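You operate a simulated robot arm through the tools that you are given. There is no shell and no other tool. Be economical: measure what you need, move in short steps, check, and stop when the job is done.

You are at the controls of a simulated two-armed robot. One attempt, no reset.

TASK
Pick up the water bottle from the tray on the cooler with one hand, pass it to the other hand and put it on the top tray of the grey cart. Set down upright: water bottle.

It is judged by the outcome, as a careful person would: the job done as asked, and still so three seconds after it is handed in. It fails if anything else is knocked over, pushed out of place, dropped, spilled or broken.

THE ROBOT
Two 7-joint arms with two-finger parallel grippers on one trunk, on a base that drives. Base frame: it is fixed to the floor where the robot stands at the start and does not move with it; the origin is under the middle of the robot, x ahead of it, y to its left, z up. Units: m, degrees, N and s.
The left shoulder is at the start at [0.05, 0.187, 1.135], the right one opposite. With the tool pointing down near the work surface each hand reaches from about 0.1 to 0.66 m from the robot's upright axis, wherever it stands, measured 20 degrees to its own side. Places, roughly: top tray of the grey cart [-1, -0.1, 0.8]. Payload 3.43 kg a hand.
The tool frame of a hand sits at the grasp point between the pads (the TCP): z along the fingers, y along the line on which they close. The tips reach 0.03 m beyond it. Largest opening 0.094 m; finger width 0.028, thickness 0.01; the body of the gripper, 0.05 by 0.096 m, starts 0.055 m behind the TCP.
Orientation is that of the tool frame in the base frame, as a unit quaternion [x, y, z, w]. With the fingers straight down and closing along the base's y, the tool's x points along the base's -x, its y along +y and its z along -z.

THE INTERFACE
- The arms move only by the tool jog_arm. It takes "left_increments", "right_increments" or both (then of equal length, played together; a hand with none holds still); each is a list of rows, each a list of 7 numbers: the shift along the base's x, y, z in units of 20 mm (1.0 is 20 mm), then the turn, a rotation vector about the base's x, y, z in units of 5 degrees (1.0 is 5 degrees), then the gripper command, from -1 (fully open) to 1 (shut), values between in proportion. In form: [[tx, ty, tz, ax, ay, az, jaw], ...]. A call has 1 to 10 rows; each row shifts and turns the commanded pose from where the row before left it. A call with a number of a shift or a turn outside -1 to 1 is refused whole. Each row takes 0.2 s and may step no farther than 0.05 m and 8.6 degrees from the row before; otherwise, or with a gripper value out of range, the whole call is refused. A pose out of reach is approached as far as the arm can. The call stops where the force on the tool passes 40 N (or 10 N more than at its start, if that is more) or the arm is blocked; 0.2 s more then pass. Each finger travels about 0.153 m/s and halts on what it meets, pressing with about 22 N; the grip force reading is that of the motor and also rises with nothing between the fingers. The clock runs only during rows and for 0.2 s after the last one: add rows that do not move to give the fingers time. The reply holds the time, the measured pose of the TCP, the force on the tool along the base axes, the opening and the grip force, in the units named above and with some noise, with the torque about the TCP (base axes, N m) and any sound that the robot's microphone picked up, and new pictures: "show" is both (left out), scene, wrist or none (wrist: the cameras of the hands that moved).
- Cameras (640 x 400 px; columns grow to the right, rows downward): "scene" is now at [0.0786, -0.0847, 1.3506]; the picture's right is [-0.99, -0.17, 0.00], its down [-0.02, 0.10, -0.99] and it looks along [0.17, -0.98, -0.10] (base axes); focal length 214 px, centre (320, 200). "left" rides on the left gripper at [0.076, -0.014, -0.102] in its tool frame; the picture's right is [0.18, 0.98, 0.00], its down [-0.75, 0.14, -0.64] and it looks along [-0.63, 0.12, 0.77] (tool axes); focal length 243 px, centre (320, 200). "right" rides on the right gripper at [0.076, 0.014, -0.102] in its tool frame; the picture's right is [-0.18, 0.98, 0.00], its down [-0.75, -0.14, -0.64] and it looks along [-0.63, -0.12, 0.77] (tool axes); focal length 243 px, centre (320, 200). There is no depth. A picture from a camera that has moved, and an enlarged one, comes with that camera's place and axes in the base frame and with its lens. The place of the scene camera against the robot may be out by one fixed shift of up to 0.012 m in any direction.
- raise_lower(by): slides the trunk up (or, below 0, down) by that many m; the arms and the scene camera ride with it, the base frame stays. It gives what a move gives, with no picture.
- steer(legs): drives the robot by 1 to 6 legs, each [ahead, left, turn to the left] in m, m and degrees, along the robot's own axes; the way and the turn of a leg run together, so that a leg with both is an arc; at most 1.5 m and 180 degrees a leg. The arms and the cameras ride along, it lands a little off, and it stops where it bumps. It gives what a move gives, and a new picture of the scene camera.
- turn_head(pan, tilt): turns the head with the scene camera to pan (to the left, within 80 degrees either way) and tilt (down, from -29 to 69), counted from straight ahead of the robot. It gives what a move gives, and a new picture of the scene camera.
- zoom(camera, box): a new picture of the part [left, top, right, bottom] of that camera's present view, enlarged. It takes no simulated time.
- hand_in(): hands the job in; it is judged then, once.

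Go step by step. Nothing tells you exact positions but the pictures and the camera data: compare them with the known pose of the tool, close in by small moves and look again before you grip or let go. The budget is 120 turns and 260 pictures, counting those below and the enlarged ones. Unless the task says otherwise, let go and move clear before handing in, and close with one line.

The tools are called as name(argument=value, ...) on one line, values as JSON. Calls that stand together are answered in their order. jog_arm: Moves the arms, as the interface text tells. Its arguments: {"type":"object","properties":{"left_increments":{"type":"array","items":{"type":"array","items":{"type":"number"}}},"right_increments":{"type":"array","items":{"type":"array","items":{"type":"number"}}},"show":{"type":"string","enum":["both","scene","wrist","none"]}},"required":[]} The other tools are called the same way: raise_lower (by) slides the trunk up or down; steer (legs) drives the base; turn_head (pan, tilt) turns the head that bears the scene camera; zoom (camera, box) takes an enlarged picture of a part of a camera's view; hand_in () hands the job in.

At the start:

```text
t: 0.0
left_tcp_pos: [0.3378, -0.0467, 1.3066]
left_orientation: [-0.001, 1.0, -0.001, -0.001]
left_force: [1.0, -0.2, 0.4]
left_wrist_torque: [0.01, -0.02, -0.04]
left_grip_width: 0.0941
left_finger_force: 0.1
right_tcp_pos: [0.2986, -0.4133, 1.2758]
right_orientation: [-0.001, 1.0, 0.0, 0.0]
right_force: [-0.1, 0.1, 0.0]
right_wrist_torque: [-0.01, -0.03, -0.04]
right_grip_width: 0.0937
right_finger_force: 0.1
trunk travel left (down, up): [-0.35, 0.082]
robot x, y, heading: [-0.0, -0.0005, 0.0]
head pan, tilt: [-80.2, 5.7]
```

scene: 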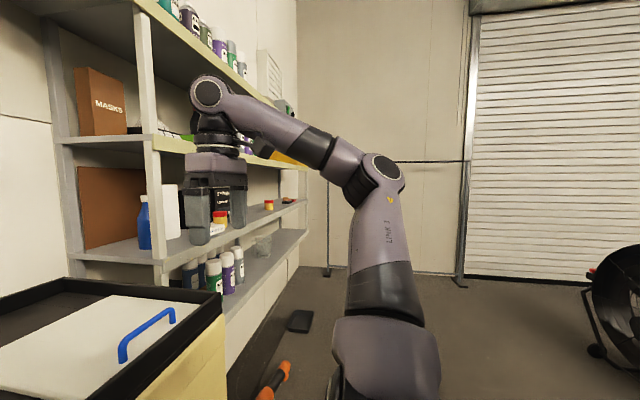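
right: 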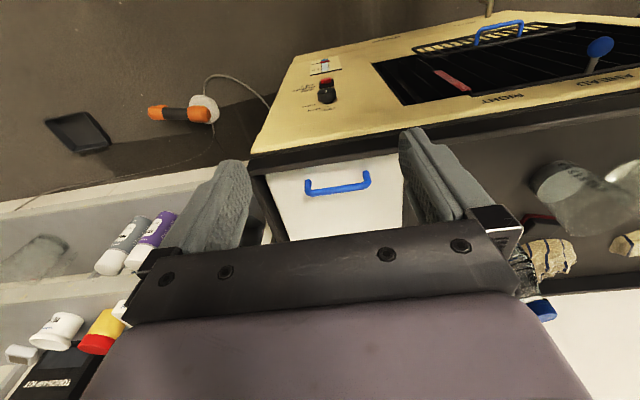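
left: 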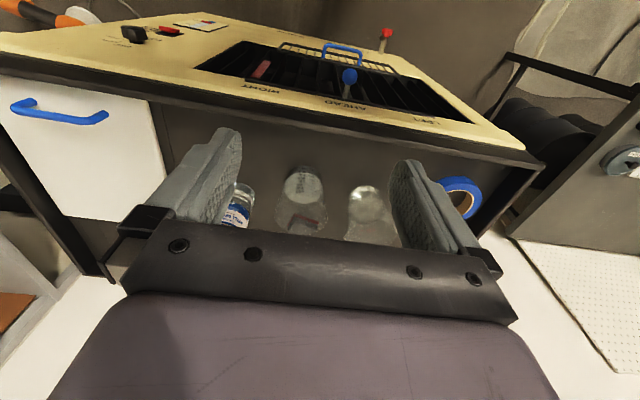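

I see the cooler's tray ahead in the wrist pictures, with several items on it. I'll turn the head forward and down to look.

turn_head(pan=0, tilt=45)

turn_head(pan=-25, tilt=35)

```text
t: 1.5
left_tcp_pos: [0.3384, -0.046, 1.3066]
left_orientation: [-0.001, 1.0, -0.001, 0.001]
left_force: [-0.5, -0.4, 0.3]
left_wrist_torque: [0.0, -0.01, 0.02]
left_grip_width: 0.094
left_finger_force: 0.0
right_tcp_pos: [0.2988, -0.4143, 1.2761]
right_orientation: [0.0, 1.0, 0.0, 0.001]
right_force: [-1.0, 0.0, -1.7]
right_wrist_torque: [0.01, -0.01, -0.01]
right_grip_width: 0.0941
right_finger_force: 0.0
trunk travel left (down, up): [-0.35, 0.082]
robot x, y, heading: [-0.0021, -0.0012, -0.0]
head pan, tilt: [0.0, 45.0]
camera scene: at [0.1443, 0.0059, 1.2888], right [0.0, -1.0, 0.0], down [-0.71, 0.0, -0.71], along [0.71, 0.0, -0.71], focal length 214 px, centre (320, 200)
```

scene: 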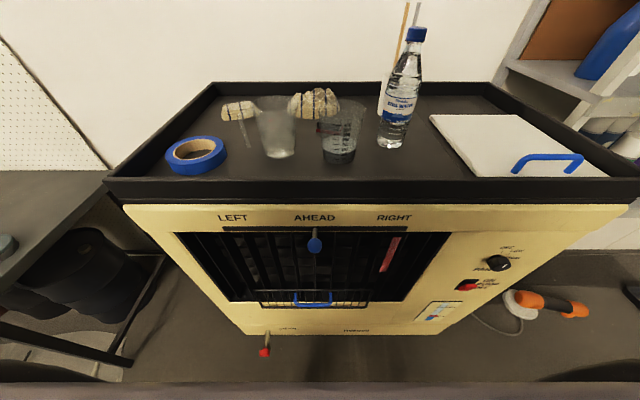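

```text
t: 2.4
left_tcp_pos: [0.3378, -0.0478, 1.3062]
left_orientation: [0.0, 1.0, -0.001, 0.0]
left_force: [1.1, -0.1, -0.5]
left_wrist_torque: [0.01, 0.0, -0.04]
left_grip_width: 0.0939
left_finger_force: 0.1
right_tcp_pos: [0.2977, -0.4145, 1.2763]
right_orientation: [0.001, 1.0, 0.0, -0.001]
right_force: [-0.9, -0.5, -1.1]
right_wrist_torque: [0.0, 0.0, -0.01]
right_grip_width: 0.0936
right_finger_force: 0.0
trunk travel left (down, up): [-0.35, 0.082]
robot x, y, heading: [-0.0024, 0.001, 0.2]
head pan, tilt: [-25.0, 35.0]
camera scene: at [0.1428, -0.0311, 1.3036], right [-0.42, -0.91, 0.0], down [-0.52, 0.24, -0.82], along [0.74, -0.35, -0.57], focal length 214 px, centre (320, 200)
```

scene: 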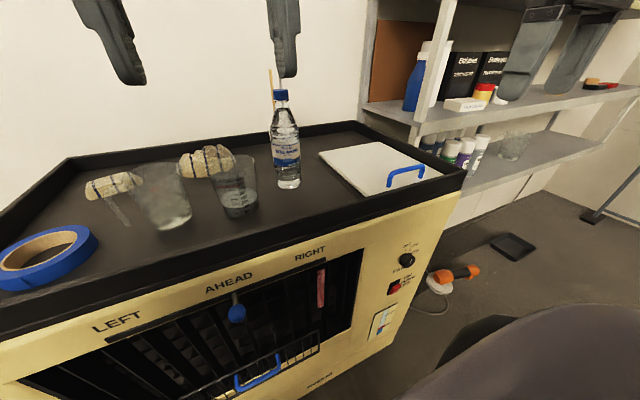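

The bottle stands on the tray right of the measuring cup, near (0.5–0.6, -0.14). I'll get better baselines for triangulation.

turn_head(pan=28, tilt=25)

turn_head(pan=-60, tilt=25)

zoom(camera="left", box=[160, 100, 480, 300])

```text
t: 3.6
left_tcp_pos: [0.3383, -0.0468, 1.3077]
left_orientation: [-0.002, 1.0, -0.001, 0.0]
left_force: [-0.4, 0.4, -0.1]
left_wrist_torque: [-0.02, 0.01, 0.0]
left_grip_width: 0.0939
left_finger_force: 0.1
right_tcp_pos: [0.2977, -0.4132, 1.275]
right_orientation: [0.001, 1.0, 0.001, 0.001]
right_force: [-0.9, 0.0, -0.3]
right_wrist_torque: [0.0, -0.01, 0.0]
right_grip_width: 0.0939
right_finger_force: 0.0
trunk travel left (down, up): [-0.35, 0.082]
robot x, y, heading: [-0.0, 0.0032, 0.2]
head pan, tilt: [28.0, 25.0]
camera scene: at [0.1444, 0.0492, 1.3194], right [0.47, -0.88, 0.0], down [-0.37, -0.2, -0.91], along [0.8, 0.42, -0.42], focal length 214 px, centre (320, 200)
```

scene: 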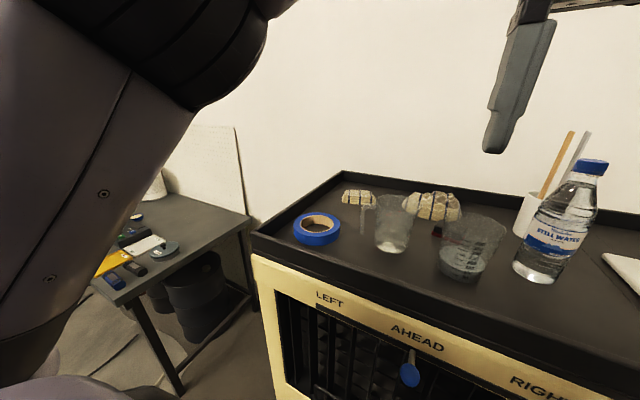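

```text
t: 5.3
left_tcp_pos: [0.3386, -0.0475, 1.307]
left_orientation: [-0.001, 1.0, -0.001, 0.002]
left_force: [-0.2, -0.3, -0.3]
left_wrist_torque: [-0.02, 0.0, 0.0]
left_grip_width: 0.094
left_finger_force: 0.1
right_tcp_pos: [0.2978, -0.4139, 1.2756]
right_orientation: [0.0, 1.0, 0.0, 0.0]
right_force: [-0.1, 0.5, 0.2]
right_wrist_torque: [0.03, 0.02, 0.0]
right_grip_width: 0.0938
right_finger_force: 0.2
trunk travel left (down, up): [-0.35, 0.082]
robot x, y, heading: [-0.0011, -0.002, -0.0]
head pan, tilt: [-60.0, 25.0]
camera scene: at [0.1091, -0.0738, 1.3194], right [-0.87, -0.5, 0.0], down [-0.21, 0.37, -0.91], along [0.45, -0.78, -0.42], focal length 214 px, centre (320, 200)
```

scene: 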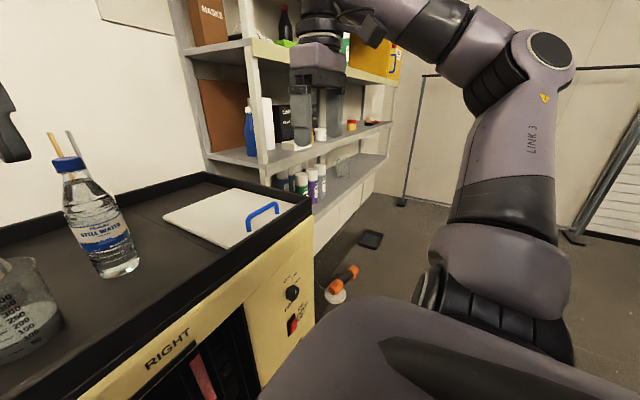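

```text
2.00 times, centred on (320, 200) of left
camera zoom: at [0.2607, -0.0621, 1.4097], right [-0.19, 0.98, 0.0], down [0.75, 0.14, 0.64], along [0.63, 0.12, -0.77], focal length 485 px, centre (320, 200)
```

zoom: 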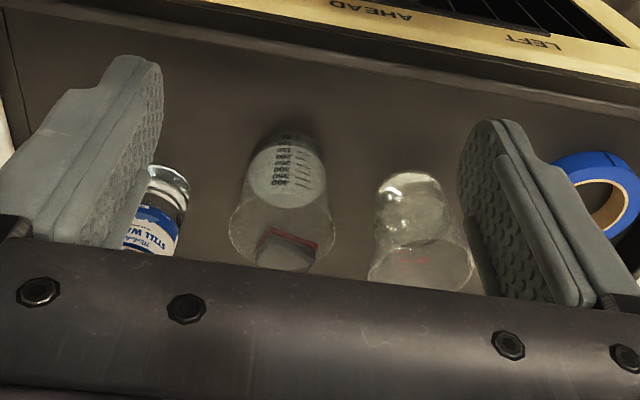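

The bottle is at about (0.56, -0.147), base z≈1.065 and cap top z≈1.24, with the measuring cup close on its left and sticks well behind. I'll take it from above by the cap with the right hand, moving the left one out of the way first.

jog_arm(left_increments=[[0, 1, 0, 0, 0, 0, -1], [0, 1, 0, 0, 0, 0, -1], [0, 1, 0, 0, 0, 0, -1], [0, 1, 0, 0, 0, 0, -1], [0, 1, 0, 0, 0, 0, -1], [0, 1, 0, 0, 0, 0, -1], [0, 1, 0, 0, 0, 0, -1], [0, 1, 0, 0, 0, 0, -1], [0, 1, 0, 0, 0, 0, -1], [0, 1, 0, 0, 0, 0, -1]], right_increments=[[0, 0, 1, 0, 0, 0, -1], [0, 0, 1, 0, 0, 0, -1], [1, 1, 0, 0, 0, 0, -1], [1, 1, 0, 0, 0, 0, -1], [1, 1, 0, 0, 0, 0, -1], [1, 1, 0, 0, 0, 0, -1], [1, 1, 0, 0, 0, 0, -1], [1, 1, 0, 0, 0, 0, -1], [1, 1, 0, 0, 0, 0, -0.4], [1, 1, 0, 0, 0, 0, -0.4]])

turn_head(pan=-20, tilt=25)

```text
t: 7.5
left_tcp_pos: [0.3387, 0.1553, 1.3062]
left_orientation: [0.0, 1.0, -0.002, 0.0]
left_force: [-0.3, -0.1, 0.5]
left_wrist_torque: [0.0, 0.02, 0.02]
left_grip_width: 0.094
left_finger_force: 0.0
right_tcp_pos: [0.4322, -0.2667, 1.279]
right_orientation: [0.0, 1.0, 0.001, 0.001]
right_force: [-0.3, -0.4, -0.3]
right_wrist_torque: [-0.02, -0.03, 0.0]
right_grip_width: 0.0657
right_finger_force: 0.0
right hand out of reach, approached as far as the arm can: row 8, 9, 10
trunk travel left (down, up): [-0.35, 0.082]
robot x, y, heading: [-0.0026, 0.0038, 0.0]
head pan, tilt: [-60.0, 25.0]
camera scene: at [0.1093, -0.0733, 1.3194], right [-0.87, -0.5, 0.0], down [-0.21, 0.37, -0.91], along [0.45, -0.79, -0.42], focal length 214 px, centre (320, 200)
camera right: at [0.3573, -0.2508, 1.3809], right [0.18, 0.98, 0.0], down [0.75, -0.14, 0.64], along [0.63, -0.12, -0.77], focal length 243 px, centre (320, 200)
camera left: at [0.2612, 0.1399, 1.4093], right [-0.18, 0.98, 0.0], down [0.75, 0.14, 0.64], along [0.63, 0.12, -0.77], focal length 243 px, centre (320, 200)
```

scene: 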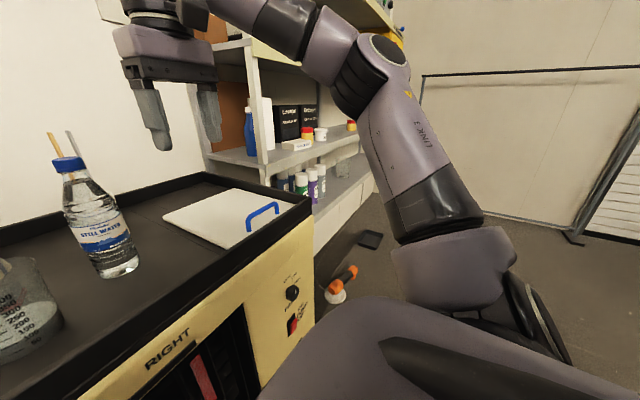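
right: 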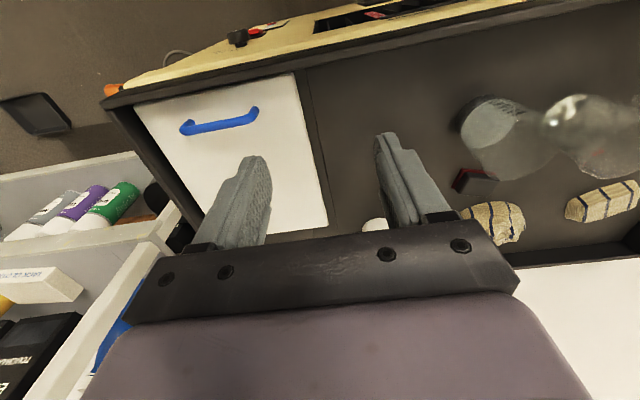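
left: 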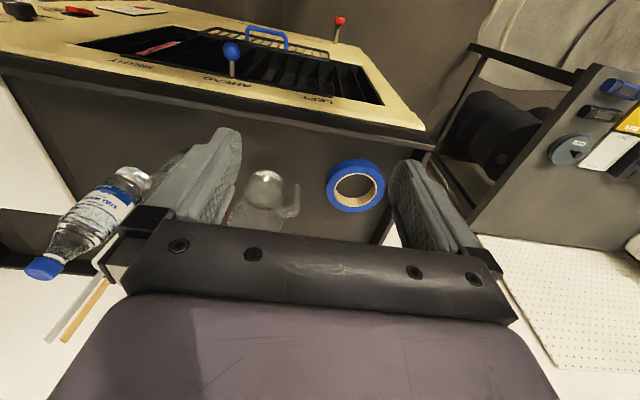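

```text
t: 8.5
left_tcp_pos: [0.3377, 0.1546, 1.3078]
left_orientation: [-0.001, 1.0, 0.0, 0.001]
left_force: [-0.9, -0.1, -0.2]
left_wrist_torque: [-0.02, 0.03, -0.04]
left_grip_width: 0.0942
left_finger_force: 0.1
right_tcp_pos: [0.432, -0.266, 1.2784]
right_orientation: [0.0, 1.0, 0.001, 0.0]
right_force: [0.4, 0.5, -0.7]
right_wrist_torque: [0.01, 0.03, -0.01]
right_grip_width: 0.0659
right_finger_force: 0.1
trunk travel left (down, up): [-0.35, 0.082]
robot x, y, heading: [0.0042, -0.0, 0.2]
head pan, tilt: [-20.0, 25.0]
camera scene: at [0.1496, -0.0256, 1.3194], right [-0.34, -0.94, 0.0], down [-0.4, 0.14, -0.91], along [0.85, -0.31, -0.42], focal length 214 px, centre (320, 200)
```

scene: 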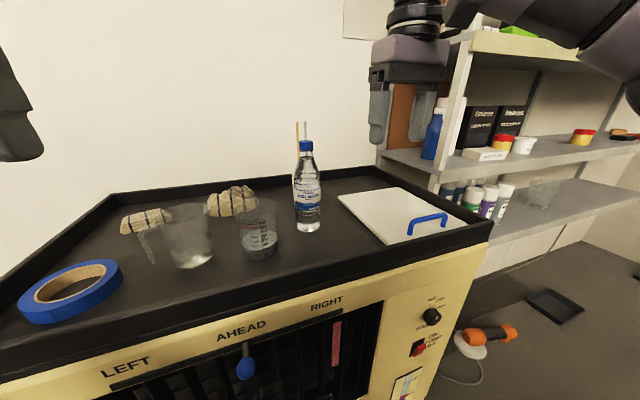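

Reach with the tool straight down is too short at this height, so I'll pitch the right tool forward and approach the cap from the front.

jog_arm(right_increments=[[0, 0, 0, 0, -1, 0, -0.4], [0, 0, 0, 0, -1, 0, -0.4], [0, 0, 0, 0, -1, 0, -0.4], [0, 0, 0, 0, -1, 0, -0.4], [0, 0, 0, 0, -1, 0, -0.4], [0, 0, 0, 0, -1, 0, -0.4], [0, 0, 0, 0, -1, 0, -0.4], [0, 0, 0, 0, -1, 0, -0.4], [0, 0, 0, 0, -1, 0, -0.4], [0, 0, 0, 0, -1, 0, -0.4]])

```text
t: 10.7
left_tcp_pos: [0.3389, 0.1542, 1.3058]
left_orientation: [-0.001, 1.0, 0.0, 0.001]
left_force: [-0.2, 0.2, 0.1]
left_wrist_torque: [-0.01, -0.03, -0.04]
left_grip_width: 0.0939
left_finger_force: 0.1
right_tcp_pos: [0.4328, -0.2666, 1.2799]
right_orientation: [0.0, 0.906, 0.0, 0.423]
right_force: [0.0, -0.4, -0.6]
right_wrist_torque: [0.06, -0.01, 0.01]
right_grip_width: 0.0658
right_finger_force: 0.1
trunk travel left (down, up): [-0.35, 0.082]
robot x, y, heading: [-0.0027, 0.0031, 0.2]
head pan, tilt: [-20.0, 25.0]
camera scene: at [0.1494, -0.0256, 1.3194], right [-0.34, -0.94, 0.0], down [-0.4, 0.14, -0.91], along [0.85, -0.31, -0.42], focal length 214 px, centre (320, 200)
camera right: at [0.3055, -0.2514, 1.2863], right [0.12, 0.98, 0.14], down [-0.01, -0.14, 0.99], along [0.99, -0.12, -0.01], focal length 243 px, centre (320, 200)
```

scene: 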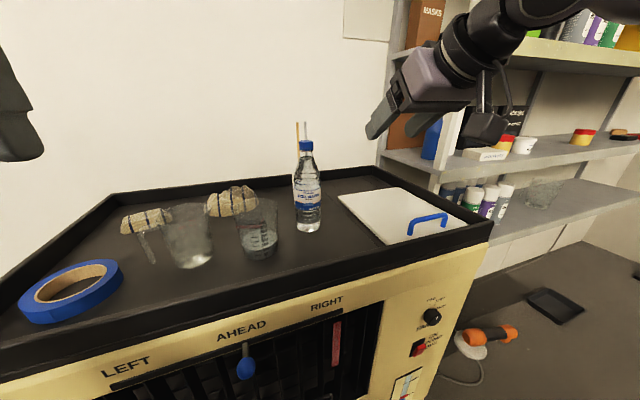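
right: 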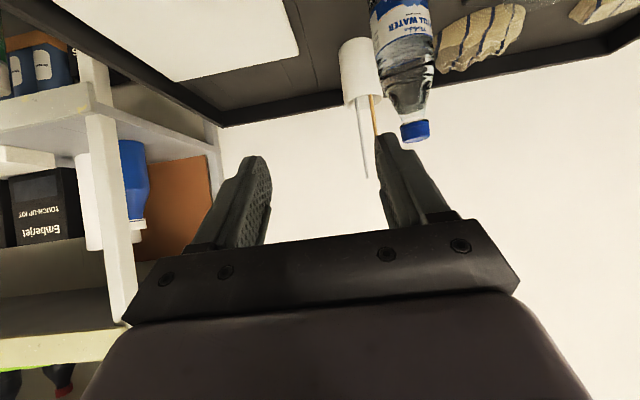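

Better estimate: cap at about (0.605, -0.162, 1.222). I'll pitch a little further and line up in y, staying short of the bottle.

jog_arm(right_increments=[[0, 1, 0, 0, -1, 0, -0.4], [0, 1, 0, 0, -1, 0, -0.4], [0, 1, 0, 0, -1, 0, -0.4], [0, 1, 0, 0, -1, 0, -0.4], [0, 1, -0.5, 0, 0, 0, -0.4], [0.5, 0.2, -0.5, 0, 0, 0, -0.4]])

```text
t: 12.1
left_tcp_pos: [0.3392, 0.1542, 1.3057]
left_orientation: [0.0, 1.0, -0.001, 0.0]
left_force: [-0.1, -0.1, -0.3]
left_wrist_torque: [0.02, 0.02, 0.01]
left_grip_width: 0.094
left_finger_force: 0.0
right_tcp_pos: [0.445, -0.1617, 1.2579]
right_orientation: [0.001, 0.819, 0.0, 0.574]
right_force: [0.5, 0.8, -0.2]
right_wrist_torque: [0.0, 0.02, 0.01]
right_grip_width: 0.0657
right_finger_force: 0.1
trunk travel left (down, up): [-0.35, 0.082]
robot x, y, heading: [-0.0006, -0.0013, -0.0]
head pan, tilt: [-20.0, 25.0]
camera scene: at [0.1499, -0.0255, 1.3193], right [-0.34, -0.94, 0.0], down [-0.4, 0.14, -0.91], along [0.85, -0.31, -0.42], focal length 214 px, centre (320, 200)
camera right: at [0.3216, -0.1463, 1.2208], right [0.06, 0.98, 0.17], down [-0.35, -0.14, 0.93], along [0.94, -0.12, 0.33], focal length 243 px, centre (320, 200)
```

scene: 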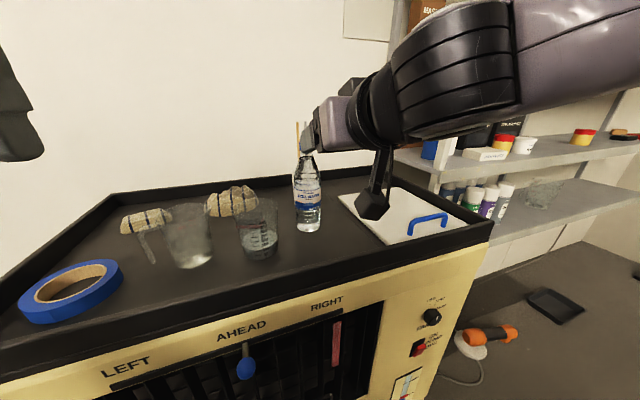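
right: 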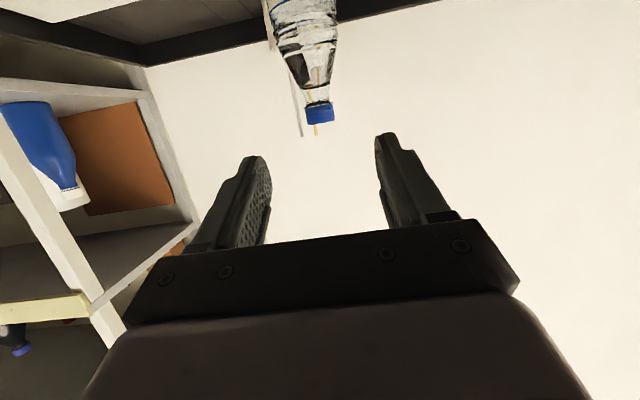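

The cap triangulates to (0.604, -0.166, 1.219). Lowering and moving forward to just short of it.

jog_arm(right_increments=[[0, -0.2, -1, 0, 0, 0, -0.4], [0.5, 0, -1, 0, 0, 0, -0.4], [1, 0, 0, 0, 0, 0, -0.4], [1, 0, 0, 0, 0, 0, -0.4], [1, 0, 0, 0, 0, 0, -0.4], [1, 0, 0, 0, 0, 0, -0.4]])

zoom(camera="scene", box=[230, 90, 390, 190])

```text
t: 13.5
left_tcp_pos: [0.3393, 0.1538, 1.3057]
left_orientation: [-0.001, 1.0, -0.001, 0.0]
left_force: [0.1, -0.3, 0.2]
left_wrist_torque: [-0.02, -0.03, -0.01]
left_grip_width: 0.0938
left_finger_force: 0.0
right_tcp_pos: [0.5331, -0.1673, 1.2195]
right_orientation: [0.001, 0.819, -0.002, 0.574]
right_force: [-0.2, -0.3, -0.4]
right_wrist_torque: [-0.02, 0.03, 0.01]
right_grip_width: 0.0657
right_finger_force: 0.0
trunk travel left (down, up): [-0.35, 0.082]
robot x, y, heading: [0.0004, -0.0011, 0.1]
head pan, tilt: [-20.0, 25.0]
camera scene: at [0.1499, -0.0256, 1.3193], right [-0.34, -0.94, 0.0], down [-0.4, 0.14, -0.91], along [0.85, -0.31, -0.42], focal length 214 px, centre (320, 200)
camera right: at [0.4114, -0.1515, 1.182], right [0.06, 0.98, 0.17], down [-0.35, -0.14, 0.93], along [0.94, -0.12, 0.33], focal length 243 px, centre (320, 200)
```

scene: 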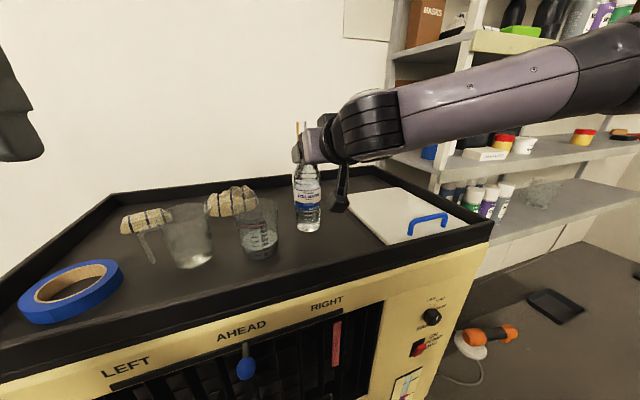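
right: 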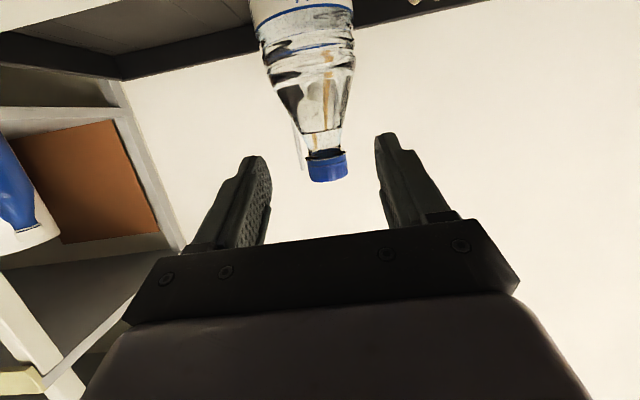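

```text
4.00 times, centred on (310, 140) of scene
camera zoom: at [0.1499, -0.0256, 1.3193], right [-0.34, -0.94, 0.0], down [-0.4, 0.14, -0.91], along [0.85, -0.31, -0.42], focal length 858 px, centre (360, 440)
```

zoom: 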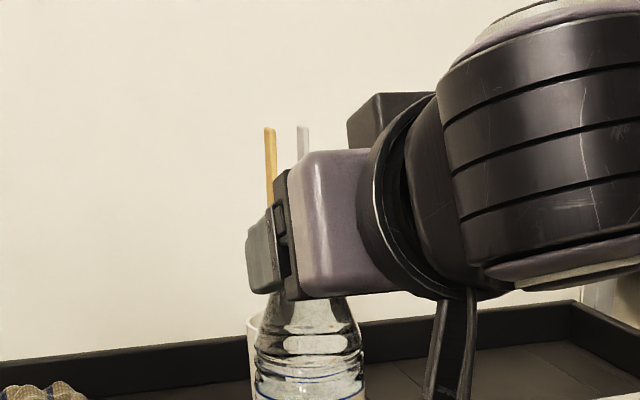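

The cap is centred between the fingers at the right height. I advance 0.07 m and close.

jog_arm(right_increments=[[1, 0, 0, 0, 0, 0, -0.4], [1, 0, 0, 0, 0, 0, -0.4], [1, 0, 0, 0, 0, 0, -0.4], [0.5, 0, 0, 0, 0, 0, -0.4], [0, 0, 0, 0, 0, 0, -0.4]], show="wrist")

```text
t: 14.7
left_tcp_pos: [0.3391, 0.1543, 1.3064]
left_orientation: [-0.001, 1.0, -0.001, 0.001]
left_force: [0.4, 0.7, 0.4]
left_wrist_torque: [0.02, -0.02, 0.02]
left_grip_width: 0.0941
left_finger_force: 0.0
right_tcp_pos: [0.6029, -0.1675, 1.2201]
right_orientation: [0.0, 0.819, 0.0, 0.574]
right_force: [0.5, 0.5, -0.2]
right_wrist_torque: [-0.01, -0.03, 0.01]
right_grip_width: 0.0658
right_finger_force: 0.0
trunk travel left (down, up): [-0.35, 0.082]
robot x, y, heading: [0.0022, 0.0017, -0.2]
head pan, tilt: [-20.0, 25.0]
camera right: at [0.481, -0.1519, 1.1819], right [0.06, 0.98, 0.17], down [-0.35, -0.14, 0.93], along [0.94, -0.12, 0.33], focal length 243 px, centre (320, 200)
```

right: 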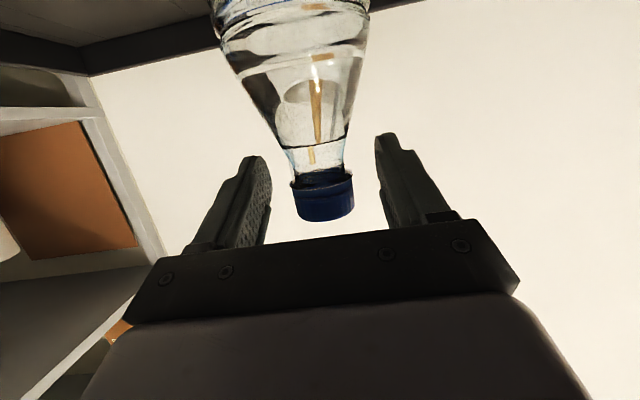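

The cap sits at the grasp point. Closing.

jog_arm(right_increments=[[0, 0, 0, 0, 0, 0, 0.3], [0, 0, 0, 0, 0, 0, 1], [0, 0, 0, 0, 0, 0, 1], [0, 0, 0, 0, 0, 0, 1]])

```text
t: 15.7
left_tcp_pos: [0.339, 0.1541, 1.3071]
left_orientation: [-0.002, 1.0, 0.0, 0.001]
left_force: [-0.5, -0.6, 0.1]
left_wrist_torque: [0.0, -0.03, 0.0]
left_grip_width: 0.094
left_finger_force: 0.0
right_tcp_pos: [0.6017, -0.1667, 1.2192]
right_orientation: [0.0, 0.819, 0.0, 0.574]
right_force: [0.6, 0.0, -0.3]
right_wrist_torque: [-0.08, -0.11, -0.02]
right_grip_width: 0.0357
right_finger_force: 22.1
trunk travel left (down, up): [-0.35, 0.082]
robot x, y, heading: [-0.0013, -0.002, 0.2]
head pan, tilt: [-20.0, 25.0]
camera scene: at [0.1496, -0.0254, 1.3194], right [-0.34, -0.94, 0.0], down [-0.4, 0.14, -0.91], along [0.85, -0.31, -0.42], focal length 214 px, centre (320, 200)
camera right: at [0.4809, -0.1517, 1.182], right [0.06, 0.98, 0.17], down [-0.35, -0.14, 0.93], along [0.94, -0.12, 0.33], focal length 243 px, centre (320, 200)
```

scene: 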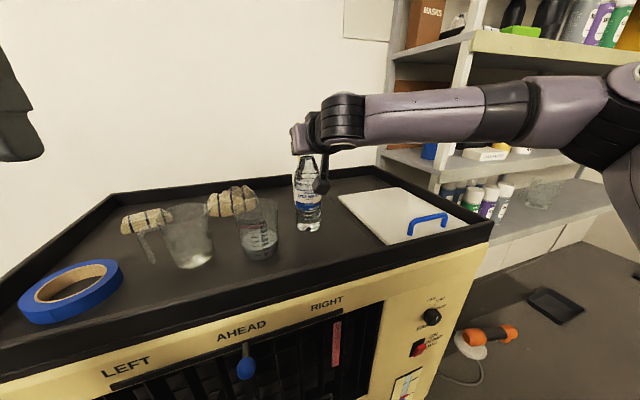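
right: 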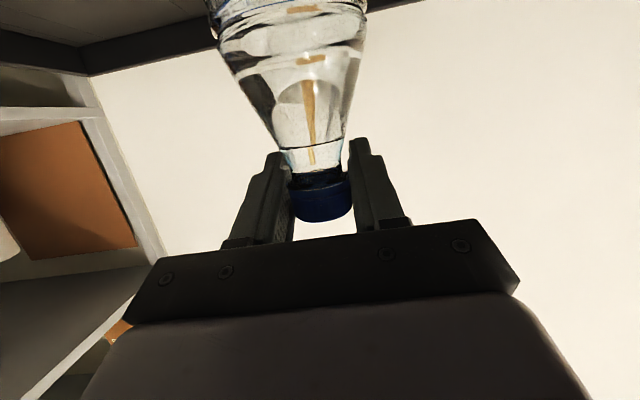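

Gripped at 36 mm. Lifting straight up.

jog_arm(right_increments=[[0, 0, 0.5, 0, 0, 0, 1], [0, 0, 0.5, 0, 0, 0, 1], [0, 0, 1, 0, 0, 0, 1], [0, 0, 1, 0, 0, 0, 1], [0, 0, 0.5, 0, 0, 0, 1]])

```text
t: 16.9
left_tcp_pos: [0.3401, 0.1553, 1.3058]
left_orientation: [0.0, 1.0, -0.001, 0.0]
left_force: [0.7, -0.2, 0.2]
left_wrist_torque: [0.03, -0.01, 0.01]
left_grip_width: 0.0939
left_finger_force: 0.2
right_tcp_pos: [0.6025, -0.1681, 1.2896]
right_orientation: [0.0, 0.819, 0.0, 0.574]
right_force: [0.1, -0.1, -5.8]
right_wrist_torque: [0.02, -0.01, -0.04]
right_grip_width: 0.0356
right_finger_force: 21.8
trunk travel left (down, up): [-0.35, 0.082]
robot x, y, heading: [-0.0019, -0.0014, -0.1]
head pan, tilt: [-20.0, 25.0]
camera scene: at [0.1503, -0.0258, 1.3193], right [-0.34, -0.94, 0.0], down [-0.4, 0.14, -0.91], along [0.85, -0.31, -0.42], focal length 214 px, centre (320, 200)
camera right: at [0.4807, -0.1526, 1.2527], right [0.06, 0.98, 0.17], down [-0.34, -0.14, 0.93], along [0.94, -0.12, 0.33], focal length 243 px, centre (320, 200)
```

scene: 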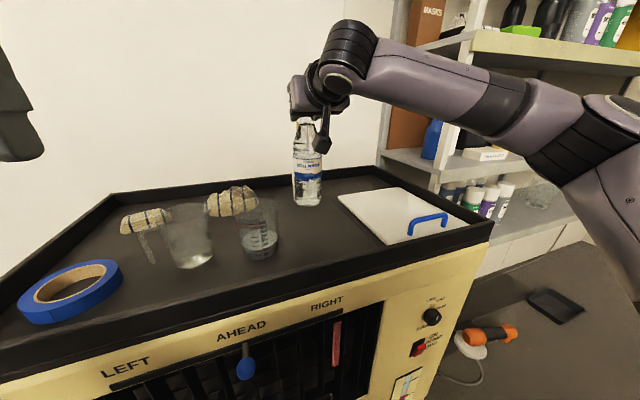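
right: 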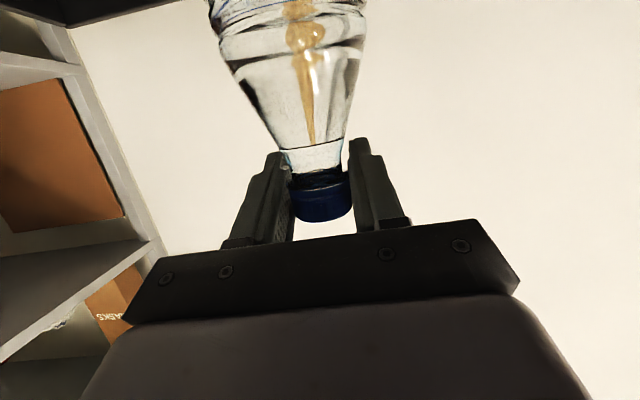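

The bottle is lifted (about 0.58 kg) and hanging upright. I'll measure its shape, then bring it back toward me, turning the right hand 45° to free space for the left hand.

zoom(camera="scene", box=[240, 80, 400, 220])

jog_arm(right_increments=[[0, 0, 1, 0, 0, 0, 1], [-1, 0, 0.5, 0, 0, 0, 1], [-1, 0, 0, 0, 0, 0, 1], [-1, 0, 0, 0, 0, 0, 1], [-1, 0, 0, 0, 0, 0, 1], [-1, 0, 0, 0, 0, 0.5, 1], [-1, 0, 0, 0, 0, 1, 1], [-1, 0, 0, 0, 0, 1, 1], [-1, 0, 0, 0, 0, 1, 1], [-1, 0, 0, 0, 0, 1, 1]])

```text
2.86 times, centred on (320, 150) of scene
camera zoom: at [0.1503, -0.0258, 1.3193], right [-0.34, -0.94, 0.0], down [-0.4, 0.14, -0.91], along [0.85, -0.31, -0.42], focal length 613 px, centre (320, 343)
```

zoom: 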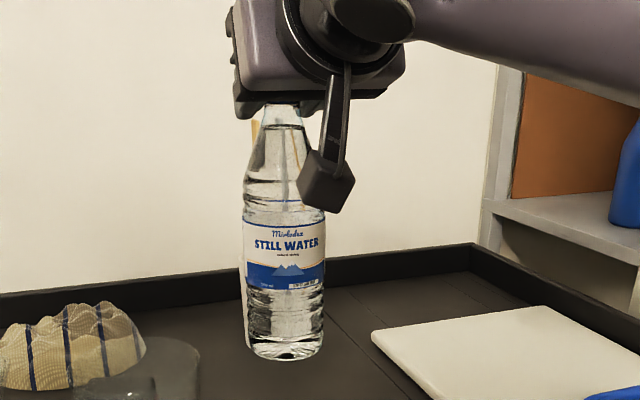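

```text
t: 19.1
left_tcp_pos: [0.3387, 0.1538, 1.3057]
left_orientation: [-0.001, 1.0, 0.0, 0.0]
left_force: [0.7, -0.3, -0.1]
left_wrist_torque: [0.0, -0.01, -0.01]
left_grip_width: 0.0939
left_finger_force: 0.0
right_tcp_pos: [0.4189, -0.171, 1.3071]
right_orientation: [-0.16, 0.803, 0.112, 0.562]
right_force: [0.3, -0.1, -5.3]
right_wrist_torque: [0.0, -0.04, 0.0]
right_grip_width: 0.0356
right_finger_force: 22.2
right hand out of reach, approached as far as the arm can: row 1
trunk travel left (down, up): [-0.35, 0.082]
robot x, y, heading: [0.0057, 0.0034, -0.0]
head pan, tilt: [-20.0, 25.0]
camera scene: at [0.1495, -0.026, 1.3194], right [-0.34, -0.94, 0.0], down [-0.4, 0.14, -0.91], along [0.85, -0.31, -0.42], focal length 214 px, centre (320, 200)
camera right: at [0.3021, -0.2033, 1.2696], right [-0.32, 0.93, 0.17], down [-0.26, -0.26, 0.93], along [0.91, 0.25, 0.33], focal length 243 px, centre (320, 200)
```

scene: 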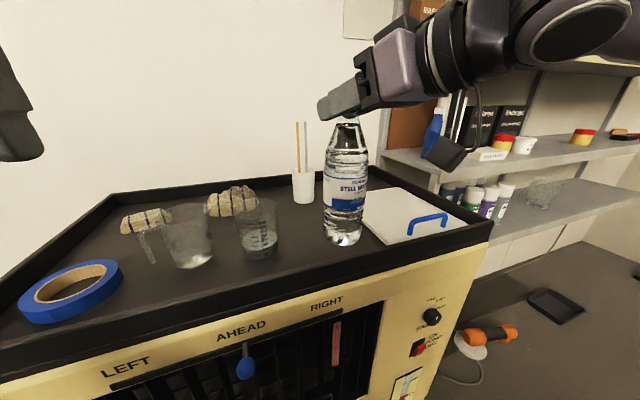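
right: 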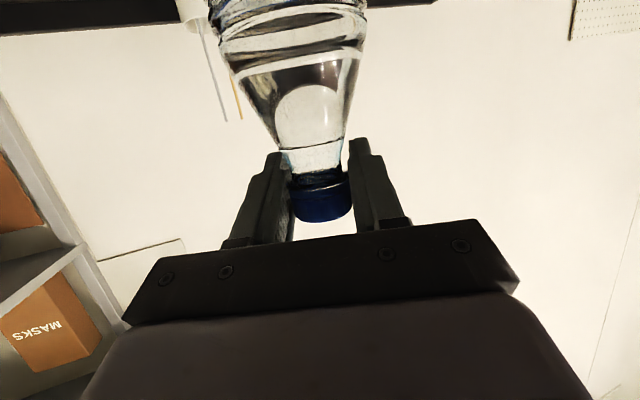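

The bottle's cylinder spans from its base up to ~0.135 m; grip plane for the left hand will be ~0.087 m below the right TCP. Next the right hand carries the bottle to about (0.38, -0.06), while the left tool pitches up.

jog_arm(right_increments=[[-0.4, 0.5, 0, 0, 0, 0.5, 1], [-0.4, 1, 0, 0, 0, 1, 1], [-0.4, 1, 0, 0, 0, 1, 1], [-0.4, 1, 0, 0, 0, 1, 1], [-0.4, 1, 0, 0, 0, 1, 1], [0, 1, 0, 0, 0, 0, 1], [0, 0, 0, 0, 0, 0, 1], [0, 0, 0, 0, 0, 0, 1], [0, 0, 0, 0, 0, 0, 1], [0, 0, 0, 0, 0, 0, 1]], left_increments=[[0, 0.5, 0, 0, -1, 0, -1], [0, 0.5, 0, 0, -1, 0, -1], [0, 0.5, 0, 0, -1, 0, -1], [0, 0.5, 0, 0, -1, 0, -1], [0, 0, 0, 0, -1, 0, -1], [0, 0, 0, 0, -1, 0, -1], [0, 0, 0, 0, -1, 0, -1], [0, 0, 0, 0, -1, 0, -1], [0, 0, 0, 0, -1, 0, -1], [0, 0, 0, 0, -1, 0, -1]])

```text
t: 21.3
left_tcp_pos: [0.3398, 0.1929, 1.3064]
left_orientation: [-0.001, 0.906, 0.0, 0.424]
left_force: [-0.6, 1.2, -1.1]
left_wrist_torque: [-0.04, -0.03, 0.01]
left_grip_width: 0.0939
left_finger_force: 0.0
right_tcp_pos: [0.3808, -0.06, 1.3062]
right_orientation: [-0.313, 0.757, 0.219, 0.53]
right_force: [1.1, 0.3, -5.2]
right_wrist_torque: [-0.02, 0.01, 0.06]
right_grip_width: 0.0359
right_finger_force: 22.0
trunk travel left (down, up): [-0.35, 0.082]
robot x, y, heading: [0.0023, -0.0009, -0.3]
head pan, tilt: [-20.0, 25.0]
camera scene: at [0.1499, -0.0254, 1.3193], right [-0.34, -0.94, 0.0], down [-0.4, 0.14, -0.91], along [0.85, -0.31, -0.42], focal length 214 px, centre (320, 200)
camera right: at [0.2842, -0.1358, 1.2687], right [-0.65, 0.74, 0.17], down [-0.14, -0.34, 0.93], along [0.75, 0.58, 0.33], focal length 243 px, centre (320, 200)
camera left: at [0.2097, 0.1776, 1.315], right [-0.12, 0.98, -0.14], down [-0.01, 0.14, 0.99], along [0.99, 0.12, -0.01], focal length 243 px, centre (320, 200)
```

scene: 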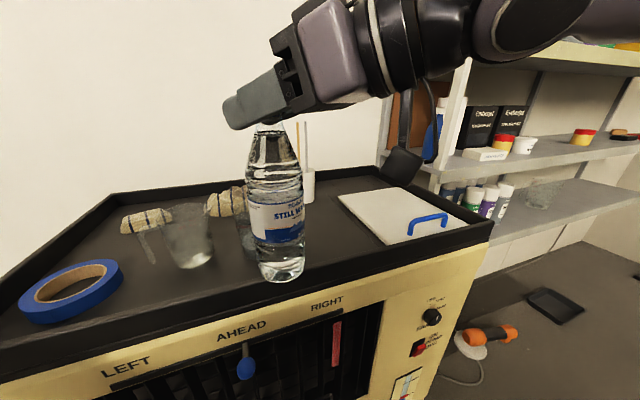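
right: 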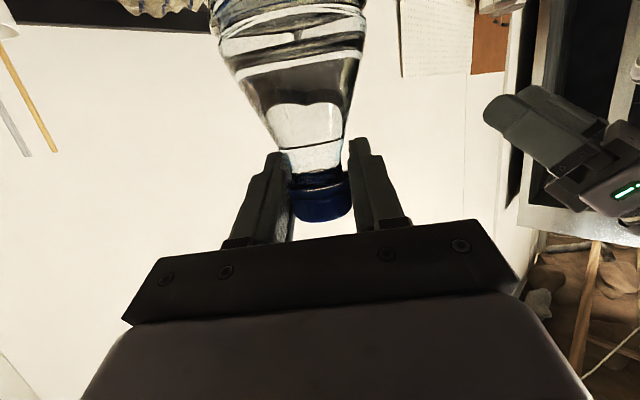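
left: 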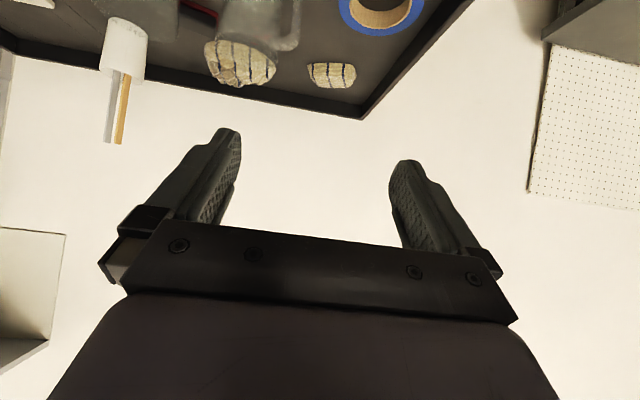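

Now I pitch the left tool to 60°, yaw it 40° to the right and lower it to z≈1.22, staying clear of the bottle.

jog_arm(left_increments=[[-0.3, -0.3, -0.4, 0, -1, 0, -1], [-0.3, -0.3, -0.4, 0, -1, 0, -1], [-0.3, -0.5, -0.4, 0, 0, -1, -1], [-0.3, -0.5, -0.4, 0, 0, -1, -1], [-0.3, -0.5, -0.4, 0, 0, -1, -1], [-0.3, -0.5, -0.4, 0, 0, -1, -1], [-0.3, -0.5, -0.5, 0, 0, -1, -1], [-0.3, -0.5, -0.5, 0, 0, -1, -1], [-0.3, -0.5, -0.5, 0, 0, -1, -1], [-0.2, -0.5, -0.4, 0, 0, -1, -1]])

turn_head(pan=0, tilt=35)

```text
t: 23.5
left_tcp_pos: [0.2839, 0.0984, 1.2257]
left_orientation: [0.298, 0.814, -0.172, 0.468]
left_force: [-0.8, 0.1, 1.0]
left_wrist_torque: [0.01, 0.01, 0.03]
left_grip_width: 0.0941
left_finger_force: 0.0
left hand out of reach, approached as far as the arm can: row 10
right_tcp_pos: [0.3806, -0.0587, 1.3057]
right_orientation: [-0.313, 0.757, 0.22, 0.53]
right_force: [0.5, -0.1, -5.1]
right_wrist_torque: [0.04, -0.03, 0.01]
right_grip_width: 0.0354
right_finger_force: 21.9
trunk travel left (down, up): [-0.35, 0.082]
robot x, y, heading: [-0.0011, -0.0009, 0.3]
head pan, tilt: [-20.0, 25.0]
camera scene: at [0.15, -0.0255, 1.3193], right [-0.34, -0.94, 0.0], down [-0.4, 0.14, -0.91], along [0.85, -0.31, -0.42], focal length 214 px, centre (320, 200)
camera left: at [0.1762, 0.1689, 1.2114], right [0.56, 0.81, -0.16], down [-0.04, 0.22, 0.97], along [0.83, -0.54, 0.16], focal length 243 px, centre (320, 200)
```

scene: 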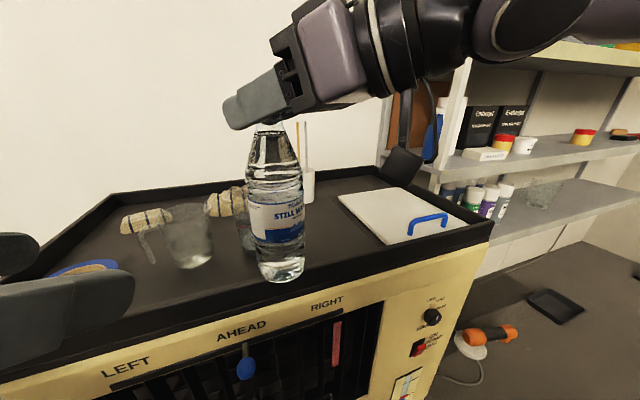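
left: 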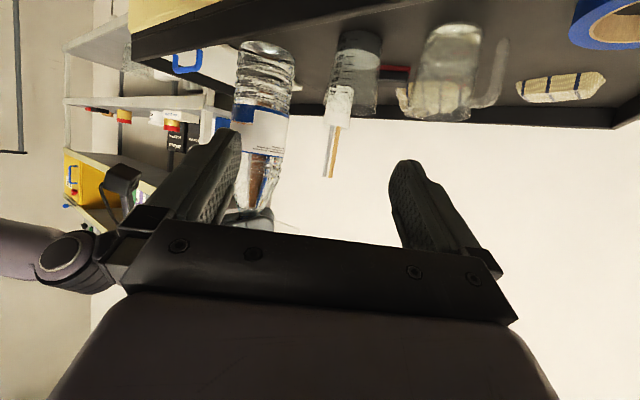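

```text
t: 24.4
left_tcp_pos: [0.2844, 0.0989, 1.2254]
left_orientation: [0.296, 0.814, -0.171, 0.469]
left_force: [1.2, 0.0, 1.1]
left_wrist_torque: [-0.02, 0.03, -0.01]
left_grip_width: 0.0938
left_finger_force: 0.2
right_tcp_pos: [0.3799, -0.0604, 1.307]
right_orientation: [-0.313, 0.757, 0.22, 0.529]
right_force: [-0.1, 1.1, -5.2]
right_wrist_torque: [0.04, -0.02, -0.01]
right_grip_width: 0.0353
right_finger_force: 22.6
trunk travel left (down, up): [-0.35, 0.082]
robot x, y, heading: [-0.0003, 0.0012, 0.0]
head pan, tilt: [0.0, 35.0]
camera scene: at [0.1514, 0.0059, 1.3036], right [0.0, -1.0, 0.0], down [-0.57, 0.0, -0.82], along [0.82, 0.0, -0.57], focal length 214 px, centre (320, 200)
```

scene: 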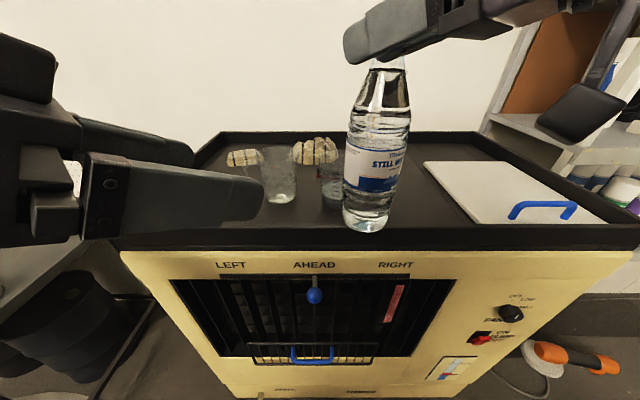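

The left arm is cramped near its shoulder, so I'll shift the meeting point 6 cm ahead and bring the left hand to a pre-grasp.

jog_arm(right_increments=[[1, 0, 0, 0, 0, 0, 1], [1, 0, 0, 0, 0, 0, 1], [1, 0, 0, 0, 0, 0, 1], [0, 0, 0, 0, 0, 0, 1], [0, 0, 0, 0, 0, 0, 1]], left_increments=[[1, 0, 0, 0, 0, 0, -1], [1, 0, 0, 0, 0, 0, -1], [0.85, -1, 0, 0, 0, 0, -1], [0, -1, 0, 0, 0, 0, -1], [0, -1, -0.3, 0, 0, 0, -1]])

```text
t: 25.6
left_tcp_pos: [0.3401, 0.0404, 1.2198]
left_orientation: [0.296, 0.814, -0.172, 0.47]
left_force: [0.6, -0.4, -0.5]
left_wrist_torque: [-0.03, 0.01, 0.02]
left_grip_width: 0.094
left_finger_force: 0.1
right_tcp_pos: [0.4406, -0.0613, 1.3062]
right_orientation: [-0.313, 0.757, 0.219, 0.529]
right_force: [0.3, 0.2, -5.4]
right_wrist_torque: [-0.01, -0.01, 0.04]
right_grip_width: 0.0356
right_finger_force: 21.9
trunk travel left (down, up): [-0.35, 0.082]
robot x, y, heading: [-0.0005, -0.0011, 0.1]
head pan, tilt: [0.0, 35.0]
camera scene: at [0.1516, 0.0055, 1.3035], right [0.0, -1.0, 0.0], down [-0.57, 0.0, -0.82], along [0.82, 0.0, -0.57], focal length 214 px, centre (320, 200)
camera right: at [0.3448, -0.1368, 1.2688], right [-0.65, 0.74, 0.17], down [-0.14, -0.34, 0.93], along [0.75, 0.58, 0.33], focal length 243 px, centre (320, 200)
camera left: at [0.2333, 0.1101, 1.2056], right [0.56, 0.81, -0.16], down [-0.05, 0.22, 0.97], along [0.83, -0.54, 0.16], focal length 243 px, centre (320, 200)
```

scene: 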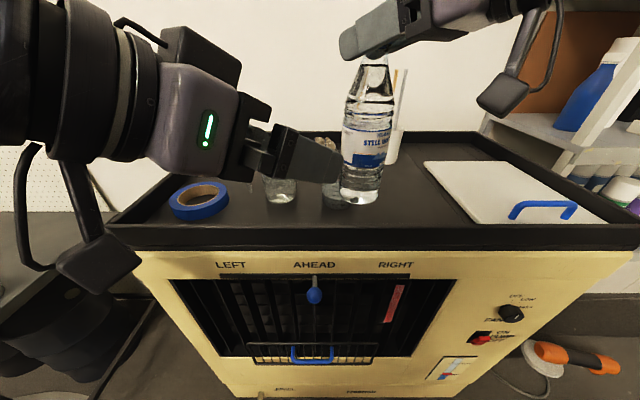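
right: 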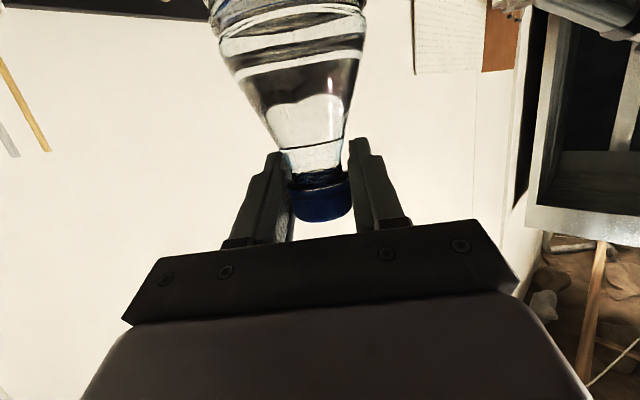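
left: 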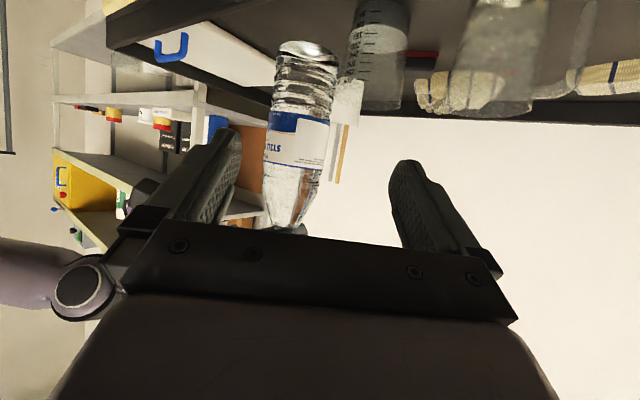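

The bottle axis agrees with the right TCP; the left hand needs a 13 mm sideways correction and ~0.136 m forward along its pointing direction. I'll go part of the way and look.

jog_arm(left_increments=[[-0.42, -0.5, 0, 0, 0, 0, -1], [0.77, -0.64, 0, 0, 0, 0, -1], [0.77, -0.64, 0, 0, 0, 0, -1], [0.77, -0.64, 0, 0, 0, 0, -1], [0.77, -0.64, 0, 0, 0, 0, -1]])

```text
t: 26.8
left_tcp_pos: [0.3943, -0.0204, 1.2202]
left_orientation: [0.295, 0.814, -0.171, 0.47]
left_force: [-0.1, -0.1, -0.2]
left_wrist_torque: [-0.01, 0.02, 0.02]
left_grip_width: 0.0941
left_finger_force: 0.1
right_tcp_pos: [0.4403, -0.0619, 1.3071]
right_orientation: [-0.313, 0.757, 0.22, 0.53]
right_force: [-0.4, -0.1, -5.1]
right_wrist_torque: [0.01, -0.02, 0.01]
right_grip_width: 0.0355
right_finger_force: 21.8
trunk travel left (down, up): [-0.35, 0.082]
robot x, y, heading: [0.0044, 0.0014, 0.0]
head pan, tilt: [0.0, 35.0]
camera scene: at [0.1516, 0.0057, 1.3035], right [0.0, -1.0, 0.0], down [-0.57, 0.0, -0.82], along [0.82, 0.0, -0.57], focal length 214 px, centre (320, 200)
camera left: at [0.2867, 0.0479, 1.2057], right [0.56, 0.81, -0.16], down [-0.05, 0.23, 0.97], along [0.83, -0.54, 0.16], focal length 243 px, centre (320, 200)
```

scene: 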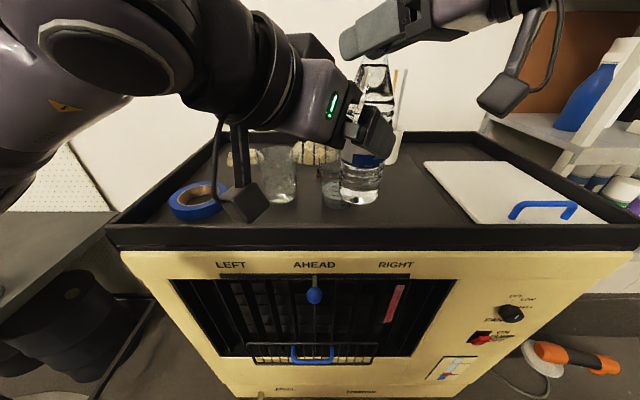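
left: 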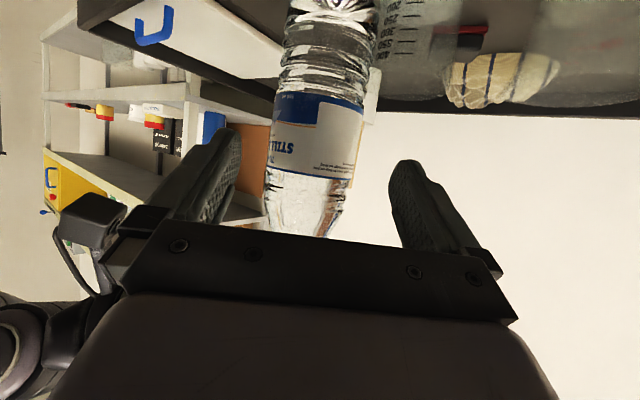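

Well aligned. Advancing the last 56 mm and looking before closing.

jog_arm(left_increments=[[0.77, -0.64, 0, 0, 0, 0, -1], [0.77, -0.64, 0, 0, 0, 0, -1], [0.6, -0.53, 0, 0, 0, 0, -1], [0, 0, 0, 0, 0, 0, -1]])

```text
t: 27.8
left_tcp_pos: [0.4383, -0.058, 1.22]
left_orientation: [0.295, 0.814, -0.172, 0.47]
left_force: [-0.1, -0.1, 0.1]
left_wrist_torque: [0.03, 0.01, 0.01]
left_grip_width: 0.094
left_finger_force: 0.0
right_tcp_pos: [0.4399, -0.061, 1.3056]
right_orientation: [-0.314, 0.757, 0.22, 0.53]
right_force: [0.0, 0.5, -5.3]
right_wrist_torque: [0.02, -0.01, 0.02]
right_grip_width: 0.0355
right_finger_force: 22.6
trunk travel left (down, up): [-0.35, 0.082]
robot x, y, heading: [0.0021, -0.0007, 0.4]
head pan, tilt: [0.0, 35.0]
camera scene: at [0.1514, 0.0061, 1.3036], right [0.0, -1.0, 0.0], down [-0.57, 0.0, -0.82], along [0.82, 0.0, -0.57], focal length 214 px, centre (320, 200)
camera left: at [0.3297, 0.012, 1.2052], right [0.56, 0.81, -0.16], down [-0.05, 0.23, 0.97], along [0.83, -0.54, 0.16], focal length 243 px, centre (320, 200)
```

scene: 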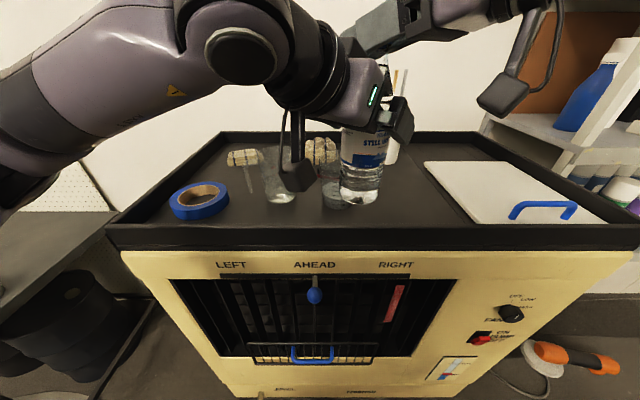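
left: 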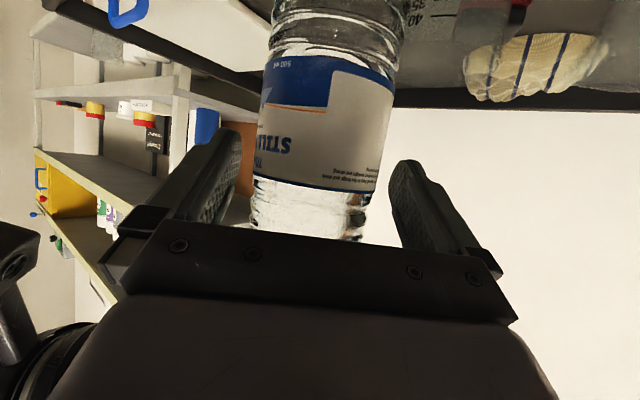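

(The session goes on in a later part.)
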